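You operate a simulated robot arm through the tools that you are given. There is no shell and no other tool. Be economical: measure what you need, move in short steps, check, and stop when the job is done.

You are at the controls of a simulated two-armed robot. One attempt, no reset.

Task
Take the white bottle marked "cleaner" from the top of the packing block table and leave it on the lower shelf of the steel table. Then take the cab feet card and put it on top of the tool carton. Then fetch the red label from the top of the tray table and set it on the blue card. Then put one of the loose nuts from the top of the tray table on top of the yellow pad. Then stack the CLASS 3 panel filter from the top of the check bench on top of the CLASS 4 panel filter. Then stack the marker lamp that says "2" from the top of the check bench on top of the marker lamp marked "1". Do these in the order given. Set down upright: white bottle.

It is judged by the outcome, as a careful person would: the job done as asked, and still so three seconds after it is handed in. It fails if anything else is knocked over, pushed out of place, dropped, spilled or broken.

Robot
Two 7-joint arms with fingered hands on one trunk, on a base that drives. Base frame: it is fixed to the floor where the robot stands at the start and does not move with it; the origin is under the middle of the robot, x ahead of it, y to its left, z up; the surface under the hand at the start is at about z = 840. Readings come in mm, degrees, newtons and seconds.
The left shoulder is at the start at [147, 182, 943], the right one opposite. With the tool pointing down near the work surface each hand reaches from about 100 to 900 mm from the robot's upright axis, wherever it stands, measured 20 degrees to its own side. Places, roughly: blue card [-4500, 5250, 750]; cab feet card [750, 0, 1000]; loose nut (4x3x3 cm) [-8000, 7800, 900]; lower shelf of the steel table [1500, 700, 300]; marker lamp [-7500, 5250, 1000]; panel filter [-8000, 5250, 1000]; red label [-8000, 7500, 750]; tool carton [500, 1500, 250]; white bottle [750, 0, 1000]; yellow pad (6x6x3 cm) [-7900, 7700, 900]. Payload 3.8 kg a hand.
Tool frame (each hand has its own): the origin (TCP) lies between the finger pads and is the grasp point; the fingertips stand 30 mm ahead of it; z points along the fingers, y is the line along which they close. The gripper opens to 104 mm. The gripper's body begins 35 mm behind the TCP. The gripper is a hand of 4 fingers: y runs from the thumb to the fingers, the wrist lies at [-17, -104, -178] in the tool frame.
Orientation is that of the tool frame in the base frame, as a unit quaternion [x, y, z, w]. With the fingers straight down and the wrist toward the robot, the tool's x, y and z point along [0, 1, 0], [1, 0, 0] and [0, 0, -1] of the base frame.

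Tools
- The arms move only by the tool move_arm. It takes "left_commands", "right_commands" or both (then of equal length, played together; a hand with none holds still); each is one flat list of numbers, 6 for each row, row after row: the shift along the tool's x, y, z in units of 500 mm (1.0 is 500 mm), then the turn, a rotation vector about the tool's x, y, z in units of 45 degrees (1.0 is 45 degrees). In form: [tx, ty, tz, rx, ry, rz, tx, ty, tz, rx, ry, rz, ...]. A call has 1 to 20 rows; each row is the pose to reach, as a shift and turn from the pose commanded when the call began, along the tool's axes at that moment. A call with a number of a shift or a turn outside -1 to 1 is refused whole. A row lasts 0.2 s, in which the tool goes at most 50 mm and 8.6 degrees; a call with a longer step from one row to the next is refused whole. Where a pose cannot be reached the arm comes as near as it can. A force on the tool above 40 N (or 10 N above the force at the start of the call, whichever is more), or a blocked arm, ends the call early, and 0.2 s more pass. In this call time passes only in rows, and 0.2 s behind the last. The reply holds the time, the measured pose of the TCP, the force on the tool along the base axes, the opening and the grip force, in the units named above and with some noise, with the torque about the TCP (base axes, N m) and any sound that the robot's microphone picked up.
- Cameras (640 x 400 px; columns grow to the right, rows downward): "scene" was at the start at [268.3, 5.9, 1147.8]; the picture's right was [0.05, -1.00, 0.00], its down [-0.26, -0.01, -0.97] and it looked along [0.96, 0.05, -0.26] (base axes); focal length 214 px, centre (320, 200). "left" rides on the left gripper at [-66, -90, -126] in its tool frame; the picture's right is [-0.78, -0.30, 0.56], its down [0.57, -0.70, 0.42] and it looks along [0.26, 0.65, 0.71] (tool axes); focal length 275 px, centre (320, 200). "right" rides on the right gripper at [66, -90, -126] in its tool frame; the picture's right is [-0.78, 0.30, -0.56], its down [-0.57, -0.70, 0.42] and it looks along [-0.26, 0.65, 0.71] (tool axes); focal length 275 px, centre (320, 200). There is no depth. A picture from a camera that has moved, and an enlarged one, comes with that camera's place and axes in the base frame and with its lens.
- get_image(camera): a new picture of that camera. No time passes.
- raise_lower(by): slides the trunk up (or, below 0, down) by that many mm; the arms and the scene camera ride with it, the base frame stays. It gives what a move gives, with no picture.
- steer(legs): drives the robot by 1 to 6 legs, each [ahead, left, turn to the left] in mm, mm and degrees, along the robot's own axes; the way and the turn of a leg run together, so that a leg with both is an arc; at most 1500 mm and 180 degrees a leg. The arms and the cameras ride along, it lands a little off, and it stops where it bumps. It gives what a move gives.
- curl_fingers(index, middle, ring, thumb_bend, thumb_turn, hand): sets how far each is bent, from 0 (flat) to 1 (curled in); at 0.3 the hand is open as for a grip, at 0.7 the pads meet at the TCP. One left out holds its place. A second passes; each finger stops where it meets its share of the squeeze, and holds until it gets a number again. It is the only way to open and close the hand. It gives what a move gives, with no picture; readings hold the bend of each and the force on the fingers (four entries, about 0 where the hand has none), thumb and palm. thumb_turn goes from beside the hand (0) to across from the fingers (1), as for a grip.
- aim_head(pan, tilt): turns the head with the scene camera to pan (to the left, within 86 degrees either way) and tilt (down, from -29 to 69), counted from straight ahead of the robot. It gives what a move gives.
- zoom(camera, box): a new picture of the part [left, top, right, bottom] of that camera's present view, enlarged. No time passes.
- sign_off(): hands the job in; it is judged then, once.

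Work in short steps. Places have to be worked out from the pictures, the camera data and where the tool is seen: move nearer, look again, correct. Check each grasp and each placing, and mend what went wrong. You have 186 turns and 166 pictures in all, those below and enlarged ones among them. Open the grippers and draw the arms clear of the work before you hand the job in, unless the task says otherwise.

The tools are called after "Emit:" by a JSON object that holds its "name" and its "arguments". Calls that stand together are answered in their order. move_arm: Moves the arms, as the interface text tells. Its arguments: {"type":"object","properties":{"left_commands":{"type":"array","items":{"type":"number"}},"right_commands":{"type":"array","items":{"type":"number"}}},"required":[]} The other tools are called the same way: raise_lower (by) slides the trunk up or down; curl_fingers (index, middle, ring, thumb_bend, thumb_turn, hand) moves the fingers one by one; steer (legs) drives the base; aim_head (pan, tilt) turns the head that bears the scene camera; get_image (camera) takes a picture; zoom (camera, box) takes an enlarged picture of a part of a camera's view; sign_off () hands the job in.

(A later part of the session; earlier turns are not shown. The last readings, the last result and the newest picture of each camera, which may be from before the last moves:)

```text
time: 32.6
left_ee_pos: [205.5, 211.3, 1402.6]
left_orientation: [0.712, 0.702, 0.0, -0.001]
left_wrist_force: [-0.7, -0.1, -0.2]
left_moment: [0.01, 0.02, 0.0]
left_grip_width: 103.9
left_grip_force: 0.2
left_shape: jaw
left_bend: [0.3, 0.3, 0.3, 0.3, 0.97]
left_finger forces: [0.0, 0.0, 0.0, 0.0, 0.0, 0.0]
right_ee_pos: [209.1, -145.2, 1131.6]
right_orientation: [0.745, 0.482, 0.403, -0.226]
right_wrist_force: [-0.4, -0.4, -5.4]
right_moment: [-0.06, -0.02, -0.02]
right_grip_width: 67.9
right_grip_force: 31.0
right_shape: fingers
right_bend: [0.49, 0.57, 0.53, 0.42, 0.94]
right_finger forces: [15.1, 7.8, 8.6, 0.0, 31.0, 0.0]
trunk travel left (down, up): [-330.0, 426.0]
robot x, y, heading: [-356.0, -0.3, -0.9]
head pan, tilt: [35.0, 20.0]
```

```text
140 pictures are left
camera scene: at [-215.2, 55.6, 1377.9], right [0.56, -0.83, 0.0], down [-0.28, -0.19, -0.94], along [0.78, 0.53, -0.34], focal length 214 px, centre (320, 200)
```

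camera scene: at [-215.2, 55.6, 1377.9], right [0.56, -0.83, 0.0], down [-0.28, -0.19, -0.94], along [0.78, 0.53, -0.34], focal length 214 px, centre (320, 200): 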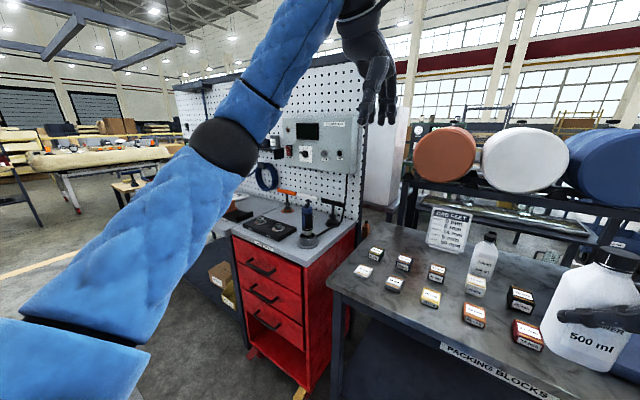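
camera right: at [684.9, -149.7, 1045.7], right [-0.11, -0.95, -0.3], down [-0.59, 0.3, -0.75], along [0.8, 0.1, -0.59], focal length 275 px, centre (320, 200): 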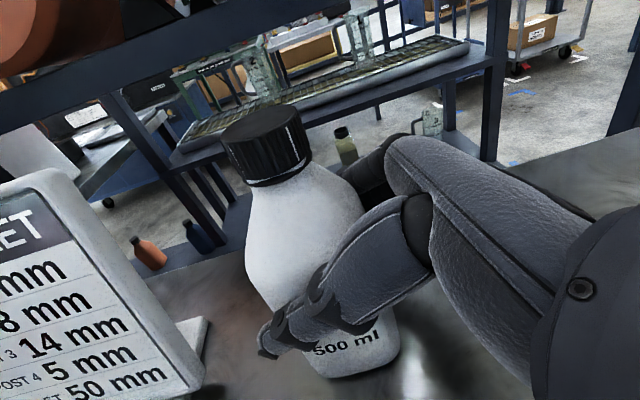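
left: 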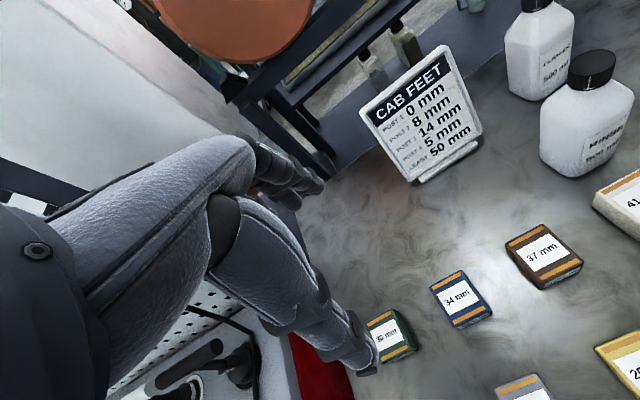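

Refused over 400; I raise 390 mm for the overview.

Emit:
{"name": "raise_lower", "arguments": {"by": 390}}

Emit:
{"name": "get_image", "arguments": {"camera": "scene"}}

Emit:
{"name": "aim_head", "arguments": {"pan": -5, "tilt": 20}}

Emit:
{"name": "get_image", "arguments": {"camera": "scene"}}

```text
time: 36.4
left_ee_pos: [204.3, 212.8, 1791.6]
left_orientation: [0.712, 0.702, 0.0, 0.0]
left_wrist_force: [0.1, -0.1, -0.1]
left_moment: [-0.02, -0.01, 0.0]
left_grip_width: 103.7
left_grip_force: 0.1
left_shape: jaw
left_bend: [0.3, 0.3, 0.3, 0.3, 0.97]
left_finger forces: [0.0, 0.0, 0.1, 0.0, 0.0, 0.0]
right_ee_pos: [208.9, -146.5, 1523.2]
right_orientation: [0.745, 0.481, 0.403, -0.225]
right_wrist_force: [0.1, -0.6, -4.2]
right_moment: [-0.05, -0.03, 0.02]
right_grip_width: 68.2
right_grip_force: 31.4
right_shape: fingers
right_bend: [0.49, 0.57, 0.53, 0.42, 0.94]
right_finger forces: [15.1, 7.9, 8.5, 0.0, 30.7, 0.1]
trunk travel left (down, up): [-720.0, 36.0]
robot x, y, heading: [-356.2, 5.6, -0.9]
head pan, tilt: [35.0, 20.0]
```

```text
139 pictures are left
camera scene: at [-266.2, 56.2, 1769.5], right [0.56, -0.83, 0.0], down [-0.28, -0.19, -0.94], along [0.78, 0.53, -0.34], focal length 214 px, centre (320, 200)
```

scene: 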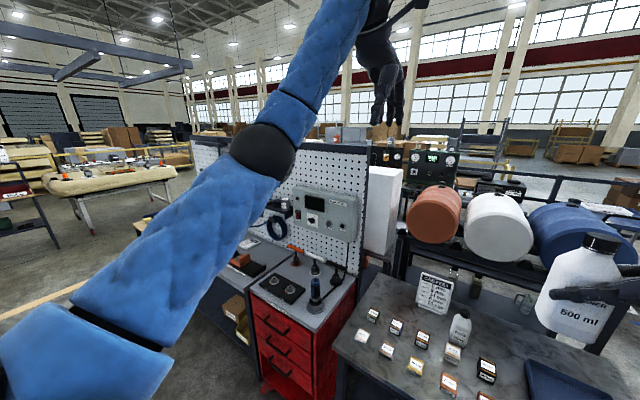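

```text
time: 37.5
left_ee_pos: [204.7, 212.6, 1792.2]
left_orientation: [0.711, 0.703, 0.001, 0.0]
left_wrist_force: [-0.9, 0.5, -0.5]
left_moment: [0.02, -0.01, 0.0]
left_grip_width: 103.7
left_grip_force: 0.1
left_shape: jaw
left_bend: [0.3, 0.3, 0.3, 0.3, 0.97]
left_finger forces: [0.1, 0.1, 0.1, 0.0, 0.1, 0.1]
right_ee_pos: [209.6, -145.7, 1523.8]
right_orientation: [0.745, 0.482, 0.402, -0.226]
right_wrist_force: [-0.4, -0.4, -4.4]
right_moment: [-0.07, -0.06, -0.03]
right_grip_width: 68.2
right_grip_force: 30.6
right_shape: fingers
right_bend: [0.49, 0.57, 0.53, 0.42, 0.94]
right_finger forces: [15.1, 7.9, 8.5, 0.1, 30.7, 0.0]
trunk travel left (down, up): [-720.0, 36.0]
robot x, y, heading: [-350.2, 4.8, -0.5]
head pan, tilt: [-5.0, 20.0]
```

```text
138 pictures are left
camera scene: at [-250.5, -5.4, 1769.6], right [-0.1, -1.0, 0.0], down [-0.34, 0.03, -0.94], along [0.94, -0.09, -0.34], focal length 214 px, centre (320, 200)
```

scene: 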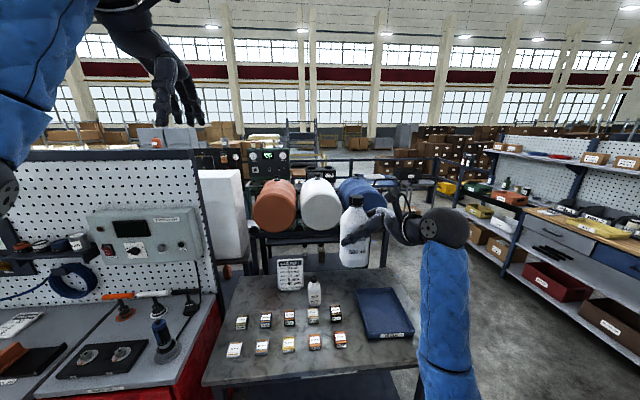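

Layout clear enough: I go around the left end of the bench (y≈2250). Lower the trunk and strafe left.

Emit:
{"name": "raise_lower", "arguments": {"by": -300}}

Emit:
{"name": "steer", "arguments": {"legs": [[-50, 1450, 0]]}}

Emit:
{"name": "aim_head", "arguments": {"pan": 0, "tilt": 30}}

Emit:
{"name": "get_image", "arguments": {"camera": "scene"}}

Emit:
{"name": "aim_head", "arguments": {"pan": 55, "tilt": 25}}

Emit:
{"name": "get_image", "arguments": {"camera": "scene"}}

```text
time: 40.5
left_ee_pos: [205.0, 212.0, 1491.1]
left_orientation: [0.711, 0.703, 0.0, 0.0]
left_wrist_force: [-0.3, -0.1, -0.9]
left_moment: [-0.01, 0.0, 0.0]
left_grip_width: 103.7
left_grip_force: 0.1
left_shape: jaw
left_bend: [0.3, 0.3, 0.3, 0.3, 0.97]
left_finger forces: [0.0, 0.1, 0.1, 0.0, 0.1, 0.1]
right_ee_pos: [209.3, -146.4, 1223.5]
right_orientation: [0.745, 0.482, 0.403, -0.225]
right_wrist_force: [-1.0, -0.2, -5.1]
right_moment: [-0.06, -0.03, 0.01]
right_grip_width: 67.8
right_grip_force: 30.4
right_shape: fingers
right_bend: [0.49, 0.57, 0.53, 0.42, 0.94]
right_finger forces: [15.2, 7.7, 8.3, 0.0, 30.7, 0.0]
trunk travel left (down, up): [-420.0, 336.0]
robot x, y, heading: [-351.0, 3.9, -0.6]
head pan, tilt: [-5.0, 20.0]
```

```text
time: 47.7
left_ee_pos: [173.3, 1660.0, 1491.6]
left_orientation: [0.712, 0.703, 0.0, 0.0]
left_wrist_force: [0.7, -0.3, -1.0]
left_moment: [-0.01, 0.02, 0.02]
left_grip_width: 103.8
left_grip_force: 0.1
left_shape: jaw
left_bend: [0.3, 0.3, 0.3, 0.3, 0.97]
left_finger forces: [0.0, 0.0, 0.0, 0.0, 0.0, 0.0]
right_ee_pos: [176.0, 1301.9, 1222.9]
right_orientation: [0.745, 0.481, 0.402, -0.227]
right_wrist_force: [-0.7, 0.6, -5.7]
right_moment: [-0.05, -0.04, -0.03]
right_grip_width: 67.8
right_grip_force: 30.7
right_shape: fingers
right_bend: [0.49, 0.57, 0.53, 0.42, 0.94]
right_finger forces: [15.0, 7.7, 8.4, 0.0, 30.6, 0.0]
trunk travel left (down, up): [-420.0, 336.0]
robot x, y, heading: [-384.1, 1450.3, -0.8]
head pan, tilt: [-5.0, 20.0]
```

```text
time: 48.4
left_ee_pos: [172.6, 1661.2, 1492.4]
left_orientation: [0.711, 0.703, 0.0, -0.001]
left_wrist_force: [-0.1, 0.7, 0.2]
left_moment: [0.02, 0.01, 0.0]
left_grip_width: 103.9
left_grip_force: 0.0
left_shape: jaw
left_bend: [0.3, 0.3, 0.3, 0.3, 0.97]
left_finger forces: [0.1, 0.1, 0.0, 0.0, 0.1, 0.1]
right_ee_pos: [176.4, 1302.1, 1221.8]
right_orientation: [0.745, 0.482, 0.403, -0.226]
right_wrist_force: [0.5, 0.1, -6.1]
right_moment: [-0.06, -0.04, -0.01]
right_grip_width: 68.0
right_grip_force: 30.9
right_shape: fingers
right_bend: [0.49, 0.57, 0.53, 0.42, 0.94]
right_finger forces: [15.1, 7.7, 8.5, 0.0, 30.6, 0.1]
trunk travel left (down, up): [-420.0, 336.0]
robot x, y, heading: [-389.5, 1449.2, -0.7]
head pan, tilt: [0.0, 30.0]
```

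```text
137 pictures are left
camera scene: at [-260.6, 1450.8, 1452.8], right [-0.01, -1.0, 0.0], down [-0.5, 0.01, -0.87], along [0.87, -0.01, -0.5], focal length 214 px, centre (320, 200)
```

scene: 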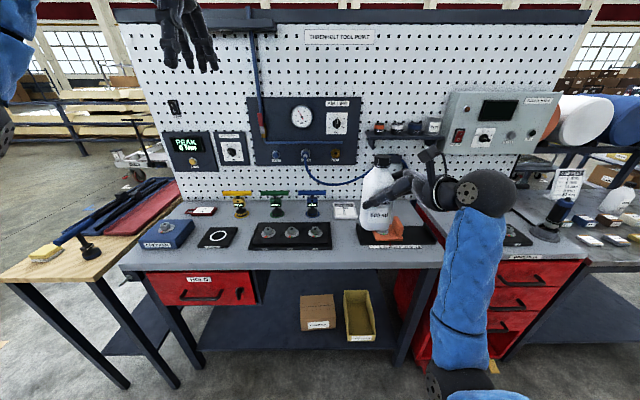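

```text
time: 49.6
left_ee_pos: [171.0, 1660.2, 1490.7]
left_orientation: [0.711, 0.703, 0.0, 0.002]
left_wrist_force: [0.6, 0.0, -0.3]
left_moment: [0.01, -0.01, 0.02]
left_grip_width: 103.7
left_grip_force: 0.1
left_shape: jaw
left_bend: [0.3, 0.3, 0.3, 0.3, 0.97]
left_finger forces: [0.0, 0.1, 0.1, 0.0, 0.0, 0.1]
right_ee_pos: [176.5, 1301.5, 1222.8]
right_orientation: [0.746, 0.481, 0.402, -0.226]
right_wrist_force: [-0.6, 0.7, -4.6]
right_moment: [-0.06, -0.06, -0.01]
right_grip_width: 67.9
right_grip_force: 30.9
right_shape: fingers
right_bend: [0.49, 0.57, 0.53, 0.42, 0.94]
right_finger forces: [15.1, 7.7, 8.4, 0.1, 30.6, 0.0]
trunk travel left (down, up): [-420.0, 336.0]
robot x, y, heading: [-388.5, 1451.9, -1.0]
head pan, tilt: [55.0, 25.0]
```

```text
136 pictures are left
camera scene: at [-297.2, 1526.8, 1460.7], right [0.81, -0.58, 0.0], down [-0.25, -0.34, -0.91], along [0.53, 0.74, -0.42], focal length 214 px, centre (320, 200)
```

scene: 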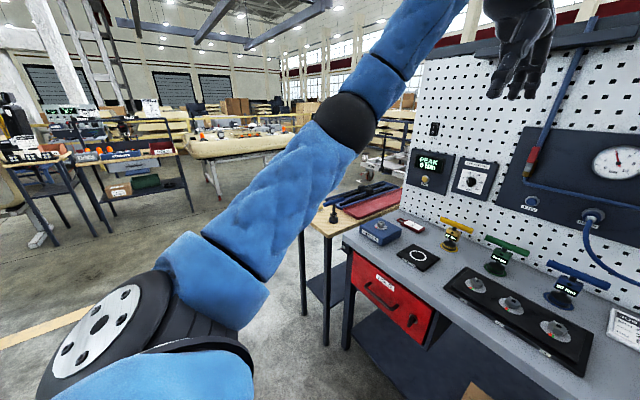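

The tool carton is likely the box on the bench's lower shelf. I continue left past the wooden table.

Emit:
{"name": "zoom", "arguments": {"camera": "scene", "box": [0, 0, 640, 400]}}

Emit:
{"name": "steer", "arguments": {"legs": [[0, 1450, 0]]}}

Emit:
{"name": "aim_head", "arguments": {"pan": 0, "tilt": 25}}

Emit:
{"name": "get_image", "arguments": {"camera": "scene"}}

```text
1.00 times, centred on (320, 200) of scene (not enlarged: the box is as wide or as high as the picture)
camera zoom: at [-297.2, 1526.8, 1460.7], right [0.81, -0.58, 0.0], down [-0.25, -0.34, -0.91], along [0.53, 0.74, -0.42], focal length 214 px, centre (320, 200)
```

zoom: 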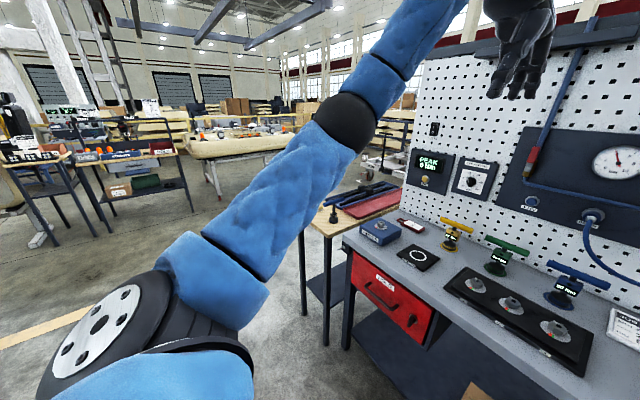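

```text
time: 56.9
left_ee_pos: [181.0, 3134.2, 1492.4]
left_orientation: [0.708, 0.706, 0.0, 0.0]
left_wrist_force: [-0.6, 0.3, -0.1]
left_moment: [-0.04, 0.01, 0.01]
left_grip_width: 104.1
left_grip_force: 0.0
left_shape: jaw
left_bend: [0.3, 0.3, 0.3, 0.3, 0.97]
left_finger forces: [0.0, 0.0, 0.0, 0.0, 0.1, 0.0]
right_ee_pos: [187.8, 2776.6, 1224.0]
right_orientation: [0.743, 0.484, 0.401, -0.227]
right_wrist_force: [0.1, 1.3, -5.3]
right_moment: [-0.1, -0.04, 0.0]
right_grip_width: 68.1
right_grip_force: 30.5
right_shape: fingers
right_bend: [0.49, 0.57, 0.53, 0.42, 0.94]
right_finger forces: [15.1, 7.7, 8.4, 0.0, 30.6, 0.0]
trunk travel left (down, up): [-420.0, 336.0]
robot x, y, heading: [-375.5, 2922.8, -0.1]
head pan, tilt: [55.0, 25.0]
```

```text
time: 58.1
left_ee_pos: [181.8, 3135.2, 1491.4]
left_orientation: [0.709, 0.706, 0.0, 0.0]
left_wrist_force: [0.5, -0.4, 0.8]
left_moment: [-0.03, 0.02, -0.03]
left_grip_width: 103.8
left_grip_force: 0.1
left_shape: jaw
left_bend: [0.3, 0.3, 0.3, 0.3, 0.97]
left_finger forces: [0.1, 0.0, 0.0, 0.0, 0.0, 0.1]
right_ee_pos: [189.6, 2775.3, 1222.6]
right_orientation: [0.744, 0.484, 0.401, -0.227]
right_wrist_force: [-1.3, -0.1, -6.3]
right_moment: [-0.04, -0.04, 0.01]
right_grip_width: 68.1
right_grip_force: 30.7
right_shape: fingers
right_bend: [0.49, 0.57, 0.53, 0.42, 0.94]
right_finger forces: [15.1, 7.7, 8.4, 0.0, 30.6, 0.0]
trunk travel left (down, up): [-420.0, 336.0]
robot x, y, heading: [-374.5, 2923.9, -0.1]
head pan, tilt: [0.0, 25.0]
```

```text
134 pictures are left
camera scene: at [-247.2, 2921.3, 1460.7], right [0.0, -1.0, 0.0], down [-0.42, 0.0, -0.91], along [0.91, 0.0, -0.42], focal length 214 px, centre (320, 200)
```

scene: 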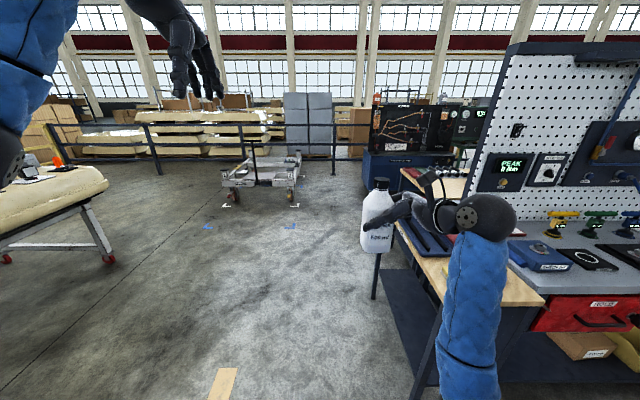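

Clear floor ahead. Drive forward past the wooden table then turn right to see behind the pegboard.

Emit:
{"name": "steer", "arguments": {"legs": [[200, 200, 0], [1500, 0, 0], [0, 0, -80]]}}

Emit:
{"name": "aim_head", "arguments": {"pan": 5, "tilt": 25}}

Emit:
{"name": "get_image", "arguments": {"camera": "scene"}}

```text
time: 70.7
left_ee_pos: [1649.2, 2608.2, 1491.4]
left_orientation: [0.996, 0.084, 0.0, 0.0]
left_wrist_force: [-0.6, -0.5, -0.2]
left_moment: [0.04, 0.0, 0.02]
left_grip_width: 103.7
left_grip_force: 0.0
left_shape: jaw
left_bend: [0.3, 0.3, 0.3, 0.3, 0.97]
left_finger forces: [0.0, 0.0, 0.0, 0.1, 0.0, 0.0]
right_ee_pos: [1297.5, 2540.0, 1222.2]
right_orientation: [0.88, -0.107, 0.454, 0.084]
right_wrist_force: [0.3, 0.6, -5.4]
right_moment: [0.01, 0.05, 0.0]
right_grip_width: 67.6
right_grip_force: 29.7
right_shape: fingers
right_bend: [0.5, 0.58, 0.53, 0.42, 0.94]
right_finger forces: [14.2, 7.4, 8.0, 0.0, 29.1, 0.0]
trunk travel left (down, up): [-420.0, 336.0]
robot x, y, heading: [1344.5, 3119.8, -80.2]
head pan, tilt: [0.0, 25.0]
```

```text
time: 71.4
left_ee_pos: [1648.7, 2608.7, 1491.8]
left_orientation: [0.997, 0.084, 0.0, 0.001]
left_wrist_force: [-0.4, -0.1, -0.1]
left_moment: [0.02, 0.02, 0.04]
left_grip_width: 103.8
left_grip_force: 0.1
left_shape: jaw
left_bend: [0.3, 0.3, 0.3, 0.3, 0.97]
left_finger forces: [0.1, 0.0, 0.0, 0.0, 0.0, 0.0]
right_ee_pos: [1297.4, 2540.5, 1222.6]
right_orientation: [0.881, -0.108, 0.453, 0.084]
right_wrist_force: [-0.3, -1.0, -6.0]
right_moment: [-0.05, 0.04, -0.02]
right_grip_width: 67.3
right_grip_force: 29.4
right_shape: fingers
right_bend: [0.5, 0.58, 0.53, 0.42, 0.94]
right_finger forces: [14.1, 7.4, 8.0, 0.0, 29.1, 0.1]
trunk travel left (down, up): [-420.0, 336.0]
robot x, y, heading: [1345.1, 3123.6, -80.5]
head pan, tilt: [5.0, 25.0]
```

```text
133 pictures are left
camera scene: at [1372.6, 2997.3, 1460.7], right [-0.97, -0.25, 0.0], down [-0.11, 0.41, -0.91], along [0.23, -0.88, -0.42], focal length 214 px, centre (320, 200)
```

scene: 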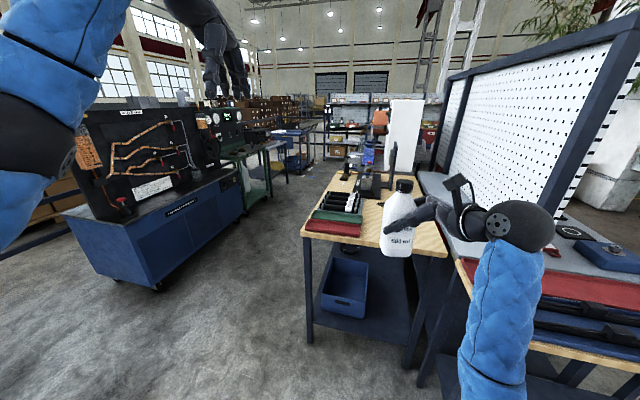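

A wide passage runs along x≈2250. I drive into it and look toward the steel table.

Emit:
{"name": "steer", "arguments": {"legs": [[0, 0, -10], [0, 900, 0], [1500, 0, 0]]}}

Emit:
{"name": "aim_head", "arguments": {"pan": -45, "tilt": 25}}

Emit:
{"name": "get_image", "arguments": {"camera": "scene"}}

Emit:
{"name": "aim_head", "arguments": {"pan": 0, "tilt": 25}}

Emit:
{"name": "get_image", "arguments": {"camera": "scene"}}

```text
time: 83.9
left_ee_pos: [2548.1, 1075.7, 1491.5]
left_orientation: [1.0, 0.022, 0.001, 0.0]
left_wrist_force: [-0.2, -0.2, 0.6]
left_moment: [0.01, -0.02, 0.01]
left_grip_width: 104.1
left_grip_force: 0.1
left_shape: jaw
left_bend: [0.3, 0.3, 0.3, 0.3, 0.97]
left_finger forces: [0.0, 0.0, 0.0, 0.0, 0.0, 0.1]
right_ee_pos: [2190.9, 1049.5, 1222.8]
right_orientation: [0.872, -0.163, 0.447, 0.112]
right_wrist_force: [0.1, -0.5, -5.5]
right_moment: [0.01, 0.07, -0.03]
right_grip_width: 67.5
right_grip_force: 28.9
right_shape: fingers
right_bend: [0.5, 0.58, 0.54, 0.42, 0.94]
right_finger forces: [14.2, 7.4, 8.0, 0.0, 29.0, 0.0]
trunk travel left (down, up): [-420.0, 336.0]
robot x, y, heading: [2307.8, 1623.4, -87.2]
head pan, tilt: [5.0, 25.0]
```

```text
time: 85.1
left_ee_pos: [2549.3, 1073.8, 1491.2]
left_orientation: [1.0, 0.023, 0.001, -0.001]
left_wrist_force: [0.7, -0.4, 0.7]
left_moment: [0.0, 0.02, -0.01]
left_grip_width: 103.7
left_grip_force: 0.0
left_shape: jaw
left_bend: [0.3, 0.3, 0.3, 0.3, 0.97]
left_finger forces: [0.0, 0.0, 0.1, 0.0, 0.1, 0.1]
right_ee_pos: [2190.9, 1049.3, 1223.0]
right_orientation: [0.873, -0.162, 0.447, 0.113]
right_wrist_force: [0.4, -0.2, -5.2]
right_moment: [-0.01, 0.06, 0.01]
right_grip_width: 67.4
right_grip_force: 28.8
right_shape: fingers
right_bend: [0.5, 0.58, 0.54, 0.42, 0.94]
right_finger forces: [14.2, 7.5, 8.0, 0.0, 29.1, 0.1]
trunk travel left (down, up): [-420.0, 336.0]
robot x, y, heading: [2307.6, 1623.6, -87.5]
head pan, tilt: [-45.0, 25.0]
```

```text
132 pictures are left
camera scene: at [2247.2, 1517.4, 1460.7], right [-0.74, 0.67, 0.0], down [0.28, 0.31, -0.91], along [-0.61, -0.67, -0.42], focal length 214 px, centre (320, 200)
```

scene: 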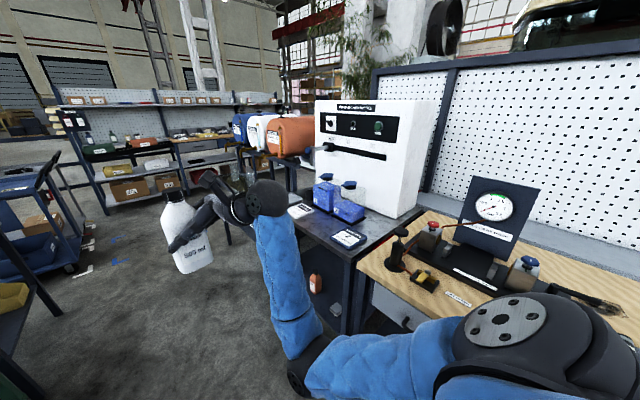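

```text
time: 86.2
left_ee_pos: [2548.6, 1075.2, 1491.9]
left_orientation: [1.0, 0.023, 0.0, 0.0]
left_wrist_force: [0.7, -0.1, 0.9]
left_moment: [-0.02, -0.03, 0.01]
left_grip_width: 103.6
left_grip_force: 0.1
left_shape: jaw
left_bend: [0.3, 0.3, 0.3, 0.3, 0.97]
left_finger forces: [0.0, 0.0, 0.0, 0.1, 0.0, 0.0]
right_ee_pos: [2192.3, 1049.9, 1223.0]
right_orientation: [0.873, -0.162, 0.447, 0.113]
right_wrist_force: [-0.1, -0.1, -5.6]
right_moment: [0.0, 0.04, -0.03]
right_grip_width: 67.6
right_grip_force: 28.7
right_shape: fingers
right_bend: [0.5, 0.58, 0.54, 0.42, 0.94]
right_finger forces: [14.1, 7.5, 7.9, 0.0, 29.1, 0.0]
trunk travel left (down, up): [-420.0, 336.0]
robot x, y, heading: [2307.0, 1618.7, -87.1]
head pan, tilt: [0.0, 25.0]
```

```text
131 pictures are left
camera scene: at [2313.3, 1493.5, 1460.7], right [-1.0, -0.04, 0.0], down [-0.02, 0.42, -0.91], along [0.04, -0.91, -0.42], focal length 214 px, centre (320, 200)
```

scene: 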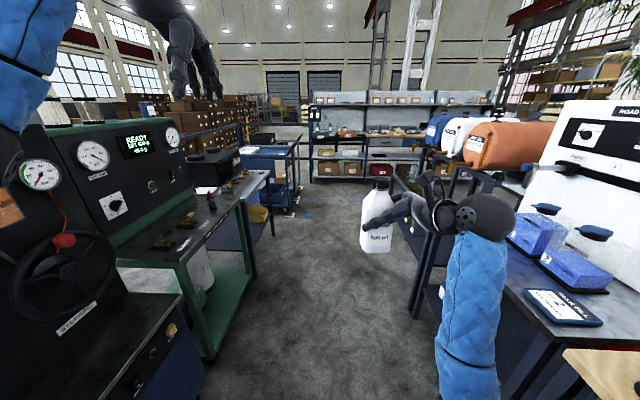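

The steel table (white box on top) faces this aisle. I drive on, turn to face it, and lower the trunk.

Emit:
{"name": "steer", "arguments": {"legs": [[850, 130, 0], [0, 0, -93]]}}

Emit:
{"name": "aim_head", "arguments": {"pan": 0, "tilt": 40}}

Emit:
{"name": "get_image", "arguments": {"camera": "scene"}}

```text
time: 94.7
left_ee_pos: [1924.2, 564.5, 1489.9]
left_orientation: [0.708, -0.707, 0.0, -0.001]
left_wrist_force: [-0.4, 0.4, -0.3]
left_moment: [0.02, 0.02, -0.02]
left_grip_width: 103.7
left_grip_force: 0.0
left_shape: jaw
left_bend: [0.3, 0.3, 0.3, 0.3, 0.97]
left_finger forces: [0.0, 0.0, 0.1, 0.0, 0.0, 0.0]
right_ee_pos: [1915.6, 921.2, 1222.7]
right_orientation: [-0.486, 0.743, -0.228, -0.4]
right_wrist_force: [-0.3, -0.4, -4.9]
right_moment: [0.04, 0.04, -0.04]
right_grip_width: 66.9
right_grip_force: 28.1
right_shape: fingers
right_bend: [0.5, 0.58, 0.54, 0.42, 0.94]
right_finger forces: [13.6, 7.1, 7.7, 0.1, 27.9, 0.0]
trunk travel left (down, up): [-420.0, 336.0]
robot x, y, heading: [2483.1, 779.0, -179.8]
head pan, tilt: [0.0, 25.0]
```

```text
time: 95.5
left_ee_pos: [1925.1, 564.1, 1491.8]
left_orientation: [0.708, -0.707, 0.001, 0.0]
left_wrist_force: [-0.3, -0.3, -0.8]
left_moment: [0.01, 0.02, 0.01]
left_grip_width: 103.9
left_grip_force: 0.1
left_shape: jaw
left_bend: [0.3, 0.3, 0.3, 0.3, 0.97]
left_finger forces: [0.0, 0.0, 0.0, 0.0, 0.1, 0.1]
right_ee_pos: [1916.4, 922.1, 1223.2]
right_orientation: [-0.487, 0.742, -0.228, -0.4]
right_wrist_force: [1.1, -0.2, -5.6]
right_moment: [0.06, 0.04, -0.03]
right_grip_width: 66.9
right_grip_force: 28.4
right_shape: fingers
right_bend: [0.5, 0.58, 0.54, 0.42, 0.94]
right_finger forces: [13.7, 7.3, 7.6, 0.0, 28.0, 0.0]
trunk travel left (down, up): [-420.0, 336.0]
robot x, y, heading: [2479.8, 780.1, -179.6]
head pan, tilt: [0.0, 40.0]
```

```text
130 pictures are left
camera scene: at [2359.2, 781.5, 1437.5], right [0.0, 1.0, 0.0], down [0.64, 0.0, -0.77], along [-0.77, 0.0, -0.64], focal length 214 px, centre (320, 200)
```

scene: 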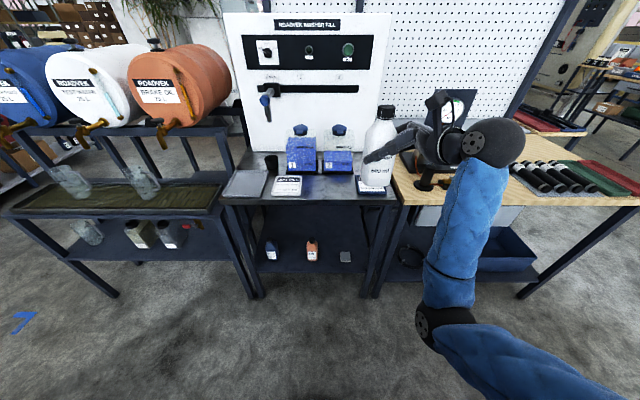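

The shelf holds a blue bottle, an orange bottle and a grey box; the free spot is between blue and orange (y≈605). I tuck the left arm back, lower the trunk and shift the base.

Emit:
{"name": "move_arm", "arguments": {"left_commands": [0, -0.08, 0, 0, 0, 0, 0, -0.16, 0, 0, 0, 0, 0, -0.24, 0, 0, 0, 0, 0, -0.32, 0, 0, 0, 0, 0, -0.4, 0, 0, 0, 0, 0, -0.48, 0, 0, 0, 0]}}

Emit:
{"name": "raise_lower", "arguments": {"by": -400}}

Emit:
{"name": "steer", "arguments": {"legs": [[60, 310, 0]]}}

Emit:
{"name": "get_image", "arguments": {"camera": "scene"}}

```text
time: 96.9
left_ee_pos: [2168.0, 562.8, 1494.2]
left_orientation: [0.709, -0.706, 0.001, 0.0]
left_wrist_force: [-0.5, -0.4, -0.2]
left_moment: [0.0, 0.01, -0.01]
left_grip_width: 103.8
left_grip_force: 0.1
left_shape: jaw
left_bend: [0.3, 0.3, 0.3, 0.3, 0.97]
left_finger forces: [0.0, 0.0, 0.0, 0.1, 0.1, 0.0]
right_ee_pos: [1917.6, 921.2, 1223.1]
right_orientation: [-0.486, 0.742, -0.229, -0.401]
right_wrist_force: [0.3, 0.3, -4.7]
right_moment: [0.06, 0.01, -0.04]
right_grip_width: 67.0
right_grip_force: 28.4
right_shape: fingers
right_bend: [0.5, 0.58, 0.54, 0.42, 0.94]
right_finger forces: [13.6, 7.2, 7.8, 0.1, 27.9, 0.1]
trunk travel left (down, up): [-420.0, 336.0]
robot x, y, heading: [2479.2, 780.6, -180.0]
head pan, tilt: [0.0, 40.0]
```

```text
time: 100.7
left_ee_pos: [2042.4, 564.5, 1035.2]
left_orientation: [0.704, -0.702, 0.079, -0.079]
left_wrist_force: [-0.3, 0.2, 0.4]
left_moment: [-0.01, -0.01, -0.01]
left_grip_width: 103.6
left_grip_force: 0.0
left_shape: jaw
left_bend: [0.3, 0.3, 0.3, 0.3, 0.97]
left_finger forces: [0.0, 0.0, 0.0, 0.1, 0.0, 0.0]
right_ee_pos: [1883.7, 921.8, 772.2]
right_orientation: [-0.472, 0.764, -0.257, -0.356]
right_wrist_force: [0.5, 0.6, -5.3]
right_moment: [0.09, 0.03, 0.03]
right_grip_width: 66.6
right_grip_force: 28.2
right_shape: fingers
right_bend: [0.5, 0.58, 0.54, 0.42, 0.94]
right_finger forces: [13.8, 7.3, 7.8, 0.0, 27.8, 0.1]
trunk travel left (down, up): [-20.0, 736.0]
robot x, y, heading: [2483.2, 782.6, -179.7]
head pan, tilt: [0.0, 40.0]
```

```text
time: 102.8
left_ee_pos: [1985.8, 255.9, 1034.9]
left_orientation: [0.707, -0.698, 0.079, -0.08]
left_wrist_force: [0.0, 0.7, -0.2]
left_moment: [0.02, -0.05, 0.0]
left_grip_width: 103.6
left_grip_force: 0.2
left_shape: jaw
left_bend: [0.3, 0.3, 0.3, 0.3, 0.97]
left_finger forces: [0.0, 0.0, 0.1, 0.1, 0.1, 0.1]
right_ee_pos: [1823.1, 612.4, 771.5]
right_orientation: [-0.475, 0.762, -0.259, -0.354]
right_wrist_force: [0.0, 0.0, -5.5]
right_moment: [0.06, 0.03, 0.0]
right_grip_width: 66.7
right_grip_force: 28.3
right_shape: fingers
right_bend: [0.5, 0.58, 0.54, 0.42, 0.94]
right_finger forces: [13.9, 7.3, 7.8, 0.1, 27.8, 0.0]
trunk travel left (down, up): [-20.0, 736.0]
robot x, y, heading: [2420.9, 474.9, -179.0]
head pan, tilt: [0.0, 40.0]
```

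```text
129 pictures are left
camera scene: at [2111.1, 474.6, 1022.0], right [-0.01, 1.0, 0.0], down [0.64, 0.01, -0.77], along [-0.77, -0.01, -0.64], focal length 214 px, centre (320, 200)
```

scene: 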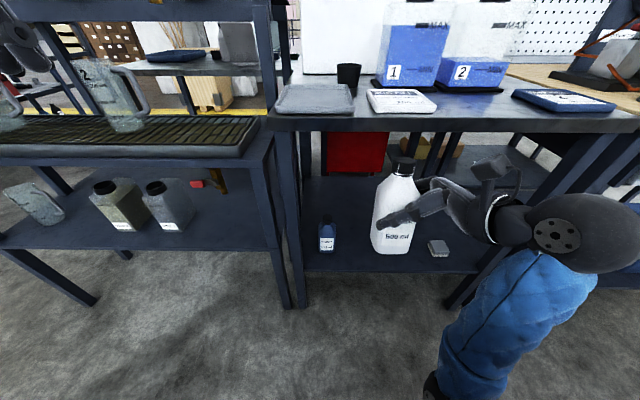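

The trunk leans forward when low, tilting the bottle ~7°. I correct the tilt, then yaw the hand 30° so the wrist is behind the bottle.

Emit:
{"name": "move_arm", "arguments": {"right_commands": [0, 0, 0, -0.0836, 0.064, -0.113]}}

Emit:
{"name": "move_arm", "arguments": {"right_commands": [0, 0, 0, -0.136, -0.009, 0.096, 0, 0, 0, -0.272, -0.018, 0.192, 0, 0, 0, -0.408, -0.026, 0.287, 0, 0, 0, -0.544, -0.035, 0.383]}}

Emit:
{"name": "get_image", "arguments": {"camera": "scene"}}

```text
time: 103.2
left_ee_pos: [1984.6, 256.7, 1035.1]
left_orientation: [0.707, -0.698, 0.079, -0.081]
left_wrist_force: [-0.4, -0.6, -0.1]
left_moment: [0.03, -0.04, 0.02]
left_grip_width: 103.5
left_grip_force: 0.0
left_shape: jaw
left_bend: [0.3, 0.3, 0.3, 0.3, 0.97]
left_finger forces: [0.0, 0.0, 0.0, 0.0, 0.0, 0.0]
right_ee_pos: [1819.3, 613.1, 770.7]
right_orientation: [-0.491, 0.739, -0.23, -0.399]
right_wrist_force: [-0.2, -0.1, -5.7]
right_moment: [0.06, 0.03, -0.01]
right_grip_width: 66.6
right_grip_force: 28.1
right_shape: fingers
right_bend: [0.5, 0.58, 0.54, 0.42, 0.94]
right_finger forces: [13.7, 7.2, 7.7, 0.1, 28.1, 0.1]
right hand out of reach, approached as far as the arm can: row 1
trunk travel left (down, up): [-20.0, 736.0]
robot x, y, heading: [2424.0, 473.1, -179.3]
head pan, tilt: [0.0, 40.0]
```

```text
time: 104.2
left_ee_pos: [1985.1, 256.3, 1034.6]
left_orientation: [0.708, -0.698, 0.079, -0.08]
left_wrist_force: [0.2, 0.0, 0.0]
left_moment: [-0.03, 0.0, 0.0]
left_grip_width: 104.0
left_grip_force: 0.1
left_shape: jaw
left_bend: [0.3, 0.3, 0.3, 0.3, 0.97]
left_finger forces: [0.0, 0.1, 0.1, 0.0, 0.0, 0.0]
right_ee_pos: [1818.3, 616.5, 774.6]
right_orientation: [-0.283, 0.84, -0.109, -0.45]
right_wrist_force: [-1.1, 1.7, -5.2]
right_moment: [0.03, -0.01, 0.03]
right_grip_width: 66.3
right_grip_force: 29.3
right_shape: fingers
right_bend: [0.5, 0.58, 0.54, 0.42, 0.94]
right_finger forces: [14.0, 7.3, 7.9, 0.0, 28.6, 0.0]
right hand out of reach, approached as far as the arm can: row 1, 2, 3
trunk travel left (down, up): [-20.0, 736.0]
robot x, y, heading: [2425.0, 477.8, -179.4]
head pan, tilt: [0.0, 40.0]
```

```text
128 pictures are left
camera scene: at [2111.0, 475.3, 1022.0], right [-0.01, 1.0, 0.0], down [0.64, 0.01, -0.77], along [-0.77, -0.01, -0.64], focal length 214 px, centre (320, 200)
```

scene: 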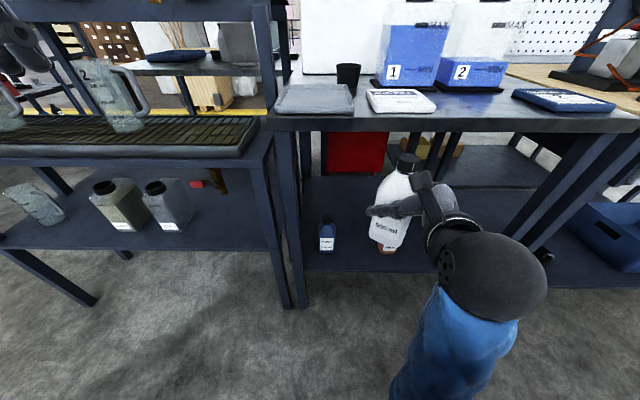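

Orientation good. Lower the hand straight down in front of the table by 350 mm.

Emit:
{"name": "move_arm", "arguments": {"right_commands": [-0.072, -0.006, 0.05, 0, 0, 0, -0.143, -0.0125, 0.1, 0, 0, 0, -0.215, -0.019, 0.15, 0, 0, 0, -0.286, -0.025, 0.2, 0, 0, 0, -0.358, -0.031, 0.25, 0, 0, 0, -0.43, -0.037, 0.3, 0, 0, 0, -0.5, -0.044, 0.35, 0, 0, 0, -0.573, -0.05, 0.4, 0, 0, 0]}}

Emit:
{"name": "aim_head", "arguments": {"pan": -10, "tilt": 45}}

Emit:
{"name": "get_image", "arguments": {"camera": "scene"}}

Emit:
{"name": "get_image", "arguments": {"camera": "right"}}

```text
time: 104.7
left_ee_pos: [1985.1, 256.6, 1034.9]
left_orientation: [0.706, -0.699, 0.08, -0.08]
left_wrist_force: [0.9, -0.1, 0.5]
left_moment: [0.02, 0.01, 0.03]
left_grip_width: 103.7
left_grip_force: 0.0
left_shape: jaw
left_bend: [0.3, 0.3, 0.3, 0.3, 0.97]
left_finger forces: [0.0, 0.1, 0.0, 0.1, 0.0, 0.0]
right_ee_pos: [1794.0, 625.9, 808.1]
right_orientation: [-0.299, 0.789, -0.055, -0.534]
right_wrist_force: [0.3, -1.1, -5.6]
right_moment: [0.03, 0.0, -0.02]
right_grip_width: 66.4
right_grip_force: 28.4
right_shape: fingers
right_bend: [0.5, 0.58, 0.54, 0.42, 0.94]
right_finger forces: [13.7, 7.0, 7.7, 0.1, 29.0, 0.1]
trunk travel left (down, up): [-20.0, 736.0]
robot x, y, heading: [2422.4, 477.8, -179.3]
head pan, tilt: [0.0, 40.0]
stopped in row 2 (right hand): the arm was blocked; the commanded pose is now the measured one
```

```text
time: 105.4
left_ee_pos: [1985.6, 256.0, 1035.2]
left_orientation: [0.707, -0.698, 0.079, -0.08]
left_wrist_force: [-0.9, 1.0, 0.0]
left_moment: [0.01, -0.03, 0.03]
left_grip_width: 103.9
left_grip_force: 0.1
left_shape: jaw
left_bend: [0.3, 0.3, 0.3, 0.3, 0.97]
left_finger forces: [0.0, 0.1, 0.1, 0.0, 0.1, 0.0]
right_ee_pos: [1794.2, 625.7, 809.3]
right_orientation: [-0.299, 0.789, -0.054, -0.535]
right_wrist_force: [-0.3, 0.1, -6.5]
right_moment: [0.02, -0.01, 0.01]
right_grip_width: 66.4
right_grip_force: 29.6
right_shape: fingers
right_bend: [0.5, 0.58, 0.54, 0.42, 0.94]
right_finger forces: [13.7, 7.0, 7.7, 0.0, 29.0, 0.1]
trunk travel left (down, up): [-20.0, 736.0]
robot x, y, heading: [2421.5, 476.4, -179.6]
head pan, tilt: [-10.0, 45.0]
```

```text
127 pictures are left
camera scene: at [2116.0, 488.8, 1014.8], right [0.16, 0.99, 0.0], down [0.7, -0.11, -0.71], along [-0.7, 0.11, -0.71], focal length 214 px, centre (320, 200)
```

scene: 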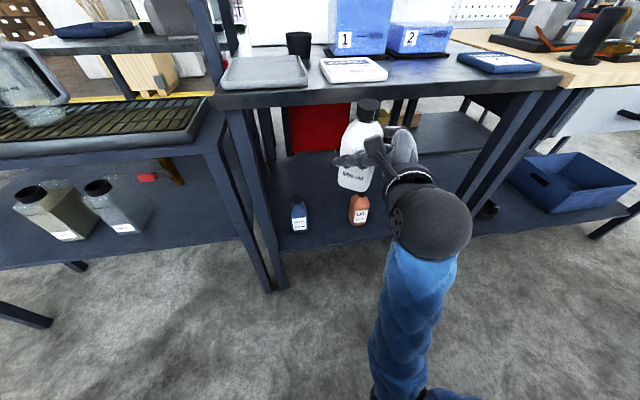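

```text
126 pictures are left
camera right: at [1927.6, 575.0, 898.4], right [0.49, 0.79, -0.37], down [0.17, -0.51, -0.85], along [-0.86, 0.35, -0.38], focal length 275 px, centre (320, 200)
```

right: 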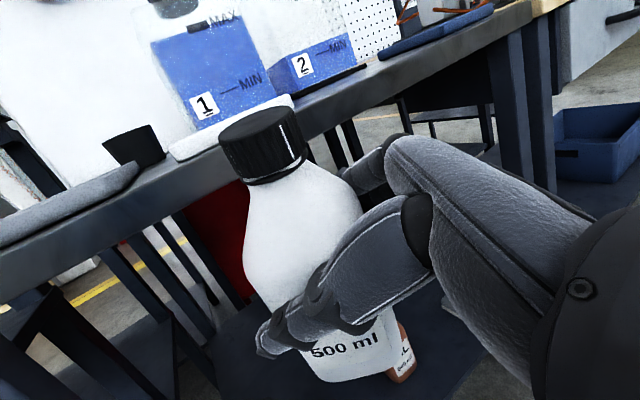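

The arm jammed because it was too folded (elbow pressed in). I raise the trunk a bit, back the base off 250 mm, and restore the earlier yaw so the arm can stretch out.

Emit:
{"name": "steer", "arguments": {"legs": [[-250, 0, 0]]}}

Emit:
{"name": "raise_lower", "arguments": {"by": 80}}

Emit:
{"name": "move_arm", "arguments": {"right_commands": [0, 0, 0, 0.147, -0.02, -0.034, 0, 0, 0, 0.294, -0.04, -0.067, 0, 0, 0, 0.442, -0.059, -0.1, 0, 0, 0, 0.589, -0.079, -0.134, 0, 0, 0, 0.736, -0.099, -0.168]}}

Emit:
{"name": "get_image", "arguments": {"camera": "scene"}}

```text
time: 107.2
left_ee_pos: [2214.2, 258.0, 1034.7]
left_orientation: [0.708, -0.697, 0.08, -0.081]
left_wrist_force: [0.0, 0.0, -0.7]
left_moment: [0.02, 0.03, 0.03]
left_grip_width: 104.0
left_grip_force: 0.1
left_shape: jaw
left_bend: [0.3, 0.3, 0.3, 0.3, 0.97]
left_finger forces: [0.0, 0.1, 0.1, 0.0, 0.0, 0.0]
right_ee_pos: [2020.0, 626.9, 807.3]
right_orientation: [-0.3, 0.789, -0.055, -0.533]
right_wrist_force: [0.4, 0.4, -4.8]
right_moment: [0.08, -0.02, -0.05]
right_grip_width: 66.2
right_grip_force: 29.1
right_shape: fingers
right_bend: [0.5, 0.58, 0.54, 0.42, 0.94]
right_finger forces: [13.8, 7.2, 7.9, 0.0, 29.5, 0.0]
trunk travel left (down, up): [-20.0, 736.0]
robot x, y, heading: [2653.9, 480.7, -179.4]
head pan, tilt: [-10.0, 45.0]
```

```text
time: 108.4
left_ee_pos: [2211.7, 257.7, 1114.4]
left_orientation: [0.708, -0.697, 0.08, -0.081]
left_wrist_force: [0.3, -0.4, 0.7]
left_moment: [-0.01, -0.04, 0.01]
left_grip_width: 103.9
left_grip_force: 0.0
left_shape: jaw
left_bend: [0.3, 0.3, 0.3, 0.3, 0.97]
left_finger forces: [0.1, 0.0, 0.0, 0.1, 0.0, 0.0]
right_ee_pos: [2017.7, 642.6, 891.6]
right_orientation: [-0.309, 0.789, -0.016, -0.53]
right_wrist_force: [0.1, -0.2, -5.4]
right_moment: [0.04, -0.03, 0.0]
right_grip_width: 66.3
right_grip_force: 29.0
right_shape: fingers
right_bend: [0.5, 0.58, 0.54, 0.42, 0.94]
right_finger forces: [13.7, 7.0, 7.6, 0.0, 29.3, 0.0]
trunk travel left (down, up): [-100.0, 656.0]
robot x, y, heading: [2650.4, 481.6, -179.2]
head pan, tilt: [-10.0, 45.0]
```

```text
time: 109.6
left_ee_pos: [2216.0, 257.9, 1115.4]
left_orientation: [0.709, -0.697, 0.078, -0.079]
left_wrist_force: [-0.4, -0.4, -0.1]
left_moment: [0.03, -0.01, -0.04]
left_grip_width: 103.6
left_grip_force: 0.2
left_shape: jaw
left_bend: [0.3, 0.3, 0.3, 0.3, 0.97]
left_finger forces: [0.1, 0.0, 0.1, 0.1, 0.0, 0.0]
right_ee_pos: [2022.4, 626.8, 888.0]
right_orientation: [-0.493, 0.738, -0.232, -0.397]
right_wrist_force: [0.4, 0.0, -5.1]
right_moment: [0.06, 0.06, 0.03]
right_grip_width: 66.2
right_grip_force: 28.2
right_shape: fingers
right_bend: [0.5, 0.58, 0.55, 0.42, 0.94]
right_finger forces: [14.0, 7.0, 7.4, 0.1, 27.9, 0.0]
trunk travel left (down, up): [-100.0, 656.0]
robot x, y, heading: [2649.7, 477.2, -179.3]
head pan, tilt: [-10.0, 45.0]
```

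```text
125 pictures are left
camera scene: at [2394.3, 491.9, 1100.7], right [0.16, 0.99, 0.0], down [0.7, -0.11, -0.71], along [-0.7, 0.11, -0.71], focal length 214 px, centre (320, 200)
```

scene: 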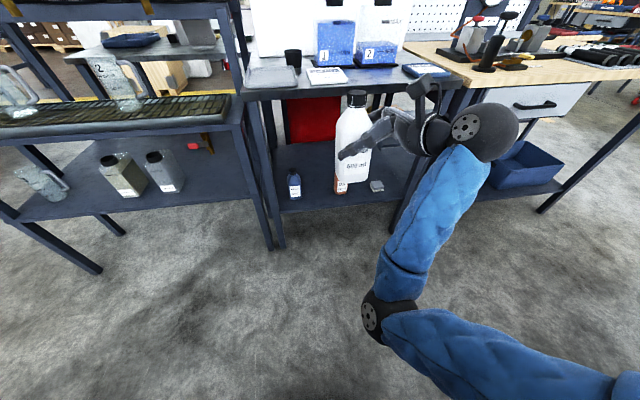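

Orientation restored and upright. Now extend forward 100 mm and lower 380 mm.

Emit:
{"name": "move_arm", "arguments": {"right_commands": [0.02, 0.091, 0.036, 0, 0, 0, 0.04, 0.182, 0.072, 0, 0, 0, -0.04, 0.177, 0.127, 0, 0, 0, -0.115, 0.173, 0.182, 0, 0, 0, -0.19, 0.168, 0.235, 0, 0, 0, -0.27, 0.164, 0.291, 0, 0, 0, -0.35, 0.159, 0.347, 0, 0, 0, -0.43, 0.154, 0.403, 0, 0, 0, -0.51, 0.149, 0.46, 0, 0, 0, -0.58, 0.145, 0.509, 0, 0, 0]}}

Emit:
{"name": "get_image", "arguments": {"camera": "scene"}}

```text
time: 111.8
left_ee_pos: [2213.8, 256.6, 1114.9]
left_orientation: [0.709, -0.696, 0.079, -0.081]
left_wrist_force: [-0.5, -1.4, -0.6]
left_moment: [0.03, 0.0, 0.02]
left_grip_width: 103.6
left_grip_force: 0.0
left_shape: jaw
left_bend: [0.3, 0.3, 0.3, 0.3, 0.97]
left_finger forces: [0.0, 0.0, 0.1, 0.0, 0.0, 0.0]
right_ee_pos: [1920.4, 629.3, 508.0]
right_orientation: [-0.492, 0.739, -0.23, -0.398]
right_wrist_force: [-0.1, -0.4, -4.9]
right_moment: [0.02, 0.0, 0.03]
right_grip_width: 66.3
right_grip_force: 27.2
right_shape: fingers
right_bend: [0.5, 0.59, 0.55, 0.42, 0.94]
right_finger forces: [13.4, 7.0, 7.6, 0.0, 27.3, 0.1]
trunk travel left (down, up): [-100.0, 656.0]
robot x, y, heading: [2648.8, 480.7, -179.3]
head pan, tilt: [-10.0, 45.0]
```

```text
124 pictures are left
camera scene: at [2394.0, 491.9, 1100.6], right [0.16, 0.99, 0.0], down [0.7, -0.11, -0.71], along [-0.7, 0.11, -0.71], focal length 214 px, centre (320, 200)
```

scene: 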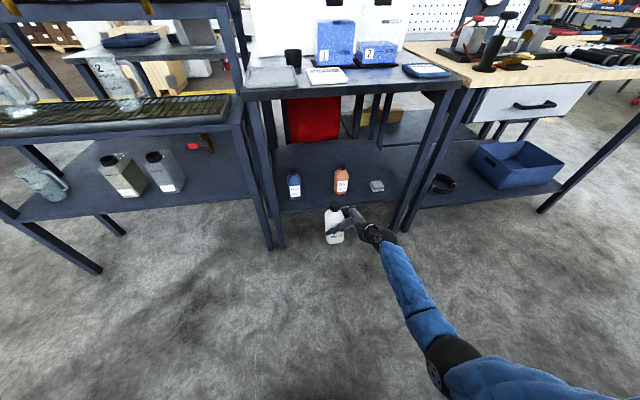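

Reaches well. Now lower the trunk 75 mm and drive toward the shelf 240 mm.

Emit:
{"name": "raise_lower", "arguments": {"by": -75}}

Emit:
{"name": "steer", "arguments": {"legs": [[230, 18, 0]]}}

Emit:
{"name": "get_image", "arguments": {"camera": "scene"}}

Emit:
{"name": "get_image", "arguments": {"camera": "right"}}

```text
time: 112.9
left_ee_pos: [2216.0, 258.4, 1041.3]
left_orientation: [0.708, -0.697, 0.078, -0.079]
left_wrist_force: [1.4, 0.1, 0.7]
left_moment: [0.02, 0.02, -0.01]
left_grip_width: 104.0
left_grip_force: 0.1
left_shape: jaw
left_bend: [0.3, 0.3, 0.3, 0.3, 0.97]
left_finger forces: [0.0, 0.1, 0.1, 0.1, 0.0, 0.0]
right_ee_pos: [1922.1, 629.7, 435.1]
right_orientation: [-0.493, 0.738, -0.23, -0.398]
right_wrist_force: [0.3, 0.5, -5.7]
right_moment: [0.05, 0.0, 0.0]
right_grip_width: 66.1
right_grip_force: 27.1
right_shape: fingers
right_bend: [0.5, 0.59, 0.55, 0.42, 0.95]
right_finger forces: [13.3, 7.0, 7.5, 0.0, 27.3, 0.0]
trunk travel left (down, up): [-25.0, 731.0]
robot x, y, heading: [2652.4, 481.9, -179.3]
head pan, tilt: [-10.0, 45.0]
```

```text
time: 114.6
left_ee_pos: [1981.9, 238.4, 1040.3]
left_orientation: [0.706, -0.699, 0.079, -0.08]
left_wrist_force: [0.0, -0.5, 0.3]
left_moment: [-0.01, -0.01, 0.0]
left_grip_width: 103.9
left_grip_force: 0.0
left_shape: jaw
left_bend: [0.3, 0.3, 0.3, 0.3, 0.97]
left_finger forces: [0.0, 0.0, 0.1, 0.0, 0.0, 0.0]
right_ee_pos: [1690.6, 610.6, 433.0]
right_orientation: [-0.491, 0.741, -0.231, -0.396]
right_wrist_force: [-0.1, 0.0, -5.9]
right_moment: [0.04, 0.03, 0.04]
right_grip_width: 65.8
right_grip_force: 27.5
right_shape: fingers
right_bend: [0.5, 0.59, 0.55, 0.42, 0.95]
right_finger forces: [13.3, 6.9, 7.6, 0.0, 27.3, 0.0]
trunk travel left (down, up): [-25.0, 731.0]
robot x, y, heading: [2420.9, 458.6, -179.5]
head pan, tilt: [-10.0, 45.0]
```

```text
123 pictures are left
camera scene: at [2115.3, 471.3, 1020.1], right [0.16, 0.99, 0.0], down [0.7, -0.12, -0.71], along [-0.7, 0.12, -0.71], focal length 214 px, centre (320, 200)
```

scene: 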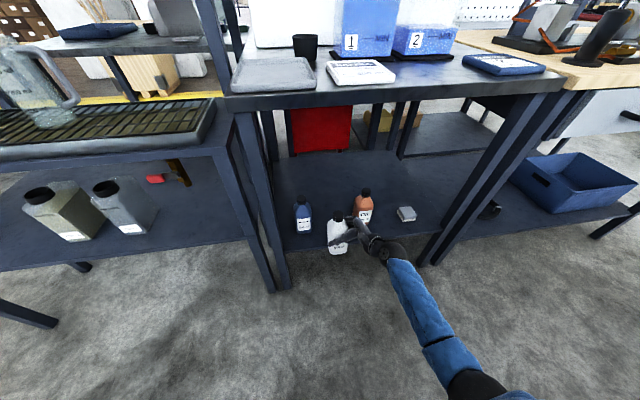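

```text
122 pictures are left
camera right: at [1805.6, 627.9, 554.5], right [0.09, 0.95, -0.29], down [0.6, -0.29, -0.75], along [-0.8, -0.11, -0.6], focal length 275 px, centre (320, 200)
```

right: 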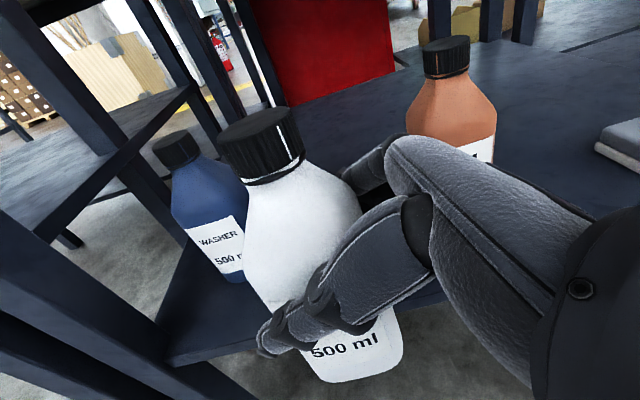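

Gap between blue (y≈496) and orange (y≈755) is centred near y 620. Move forward 88 mm over the shelf.

Emit:
{"name": "move_arm", "arguments": {"right_commands": [0.012, 0.055, 0.021, 0, 0, 0, 0.024, 0.11, 0.042, 0, 0, 0, 0.035, 0.16, 0.063, 0, 0, 0]}}

Emit:
{"name": "zoom", "arguments": {"camera": "scene", "box": [260, 150, 460, 275]}}

Emit:
{"name": "get_image", "arguments": {"camera": "right"}}

```text
time: 115.4
left_ee_pos: [1982.1, 239.3, 1040.6]
left_orientation: [0.707, -0.699, 0.079, -0.08]
left_wrist_force: [0.2, -0.3, 0.2]
left_moment: [0.03, 0.0, 0.02]
left_grip_width: 104.0
left_grip_force: 0.1
left_shape: jaw
left_bend: [0.3, 0.3, 0.3, 0.3, 0.97]
left_finger forces: [0.1, 0.0, 0.0, 0.0, 0.1, 0.0]
right_ee_pos: [1603.4, 610.7, 432.3]
right_orientation: [-0.491, 0.741, -0.23, -0.397]
right_wrist_force: [-0.1, 1.0, -5.2]
right_moment: [0.04, 0.05, 0.02]
right_grip_width: 66.1
right_grip_force: 27.0
right_shape: fingers
right_bend: [0.5, 0.59, 0.55, 0.42, 0.95]
right_finger forces: [13.5, 6.9, 7.3, 0.0, 27.3, 0.0]
trunk travel left (down, up): [-25.0, 731.0]
robot x, y, heading: [2415.3, 459.4, -179.6]
head pan, tilt: [-10.0, 45.0]
```

```text
3.20 times, centred on (360, 212) of scene
camera zoom: at [2115.5, 471.3, 1020.2], right [0.16, 0.99, 0.0], down [0.7, -0.12, -0.71], along [-0.7, 0.12, -0.71], focal length 686 px, centre (192, 160)
```

zoom: 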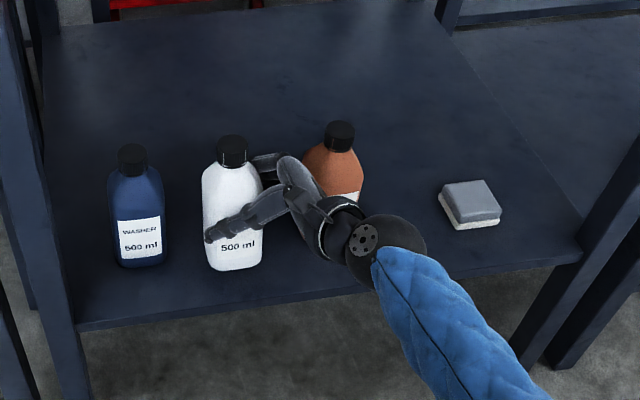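

```text
120 pictures are left
camera right: at [1717.7, 628.8, 553.8], right [0.09, 0.95, -0.29], down [0.6, -0.29, -0.75], along [-0.79, -0.11, -0.6], focal length 275 px, centre (320, 200)
```

right: 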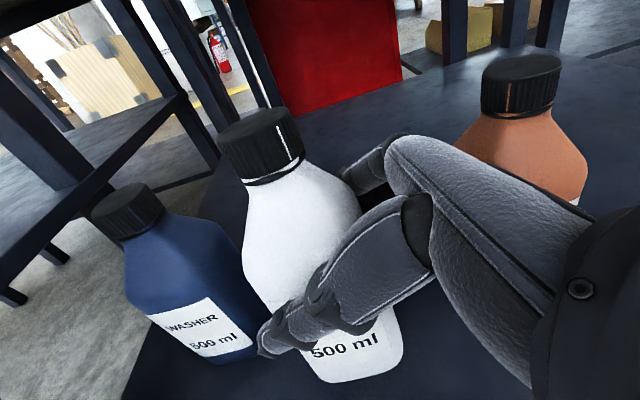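

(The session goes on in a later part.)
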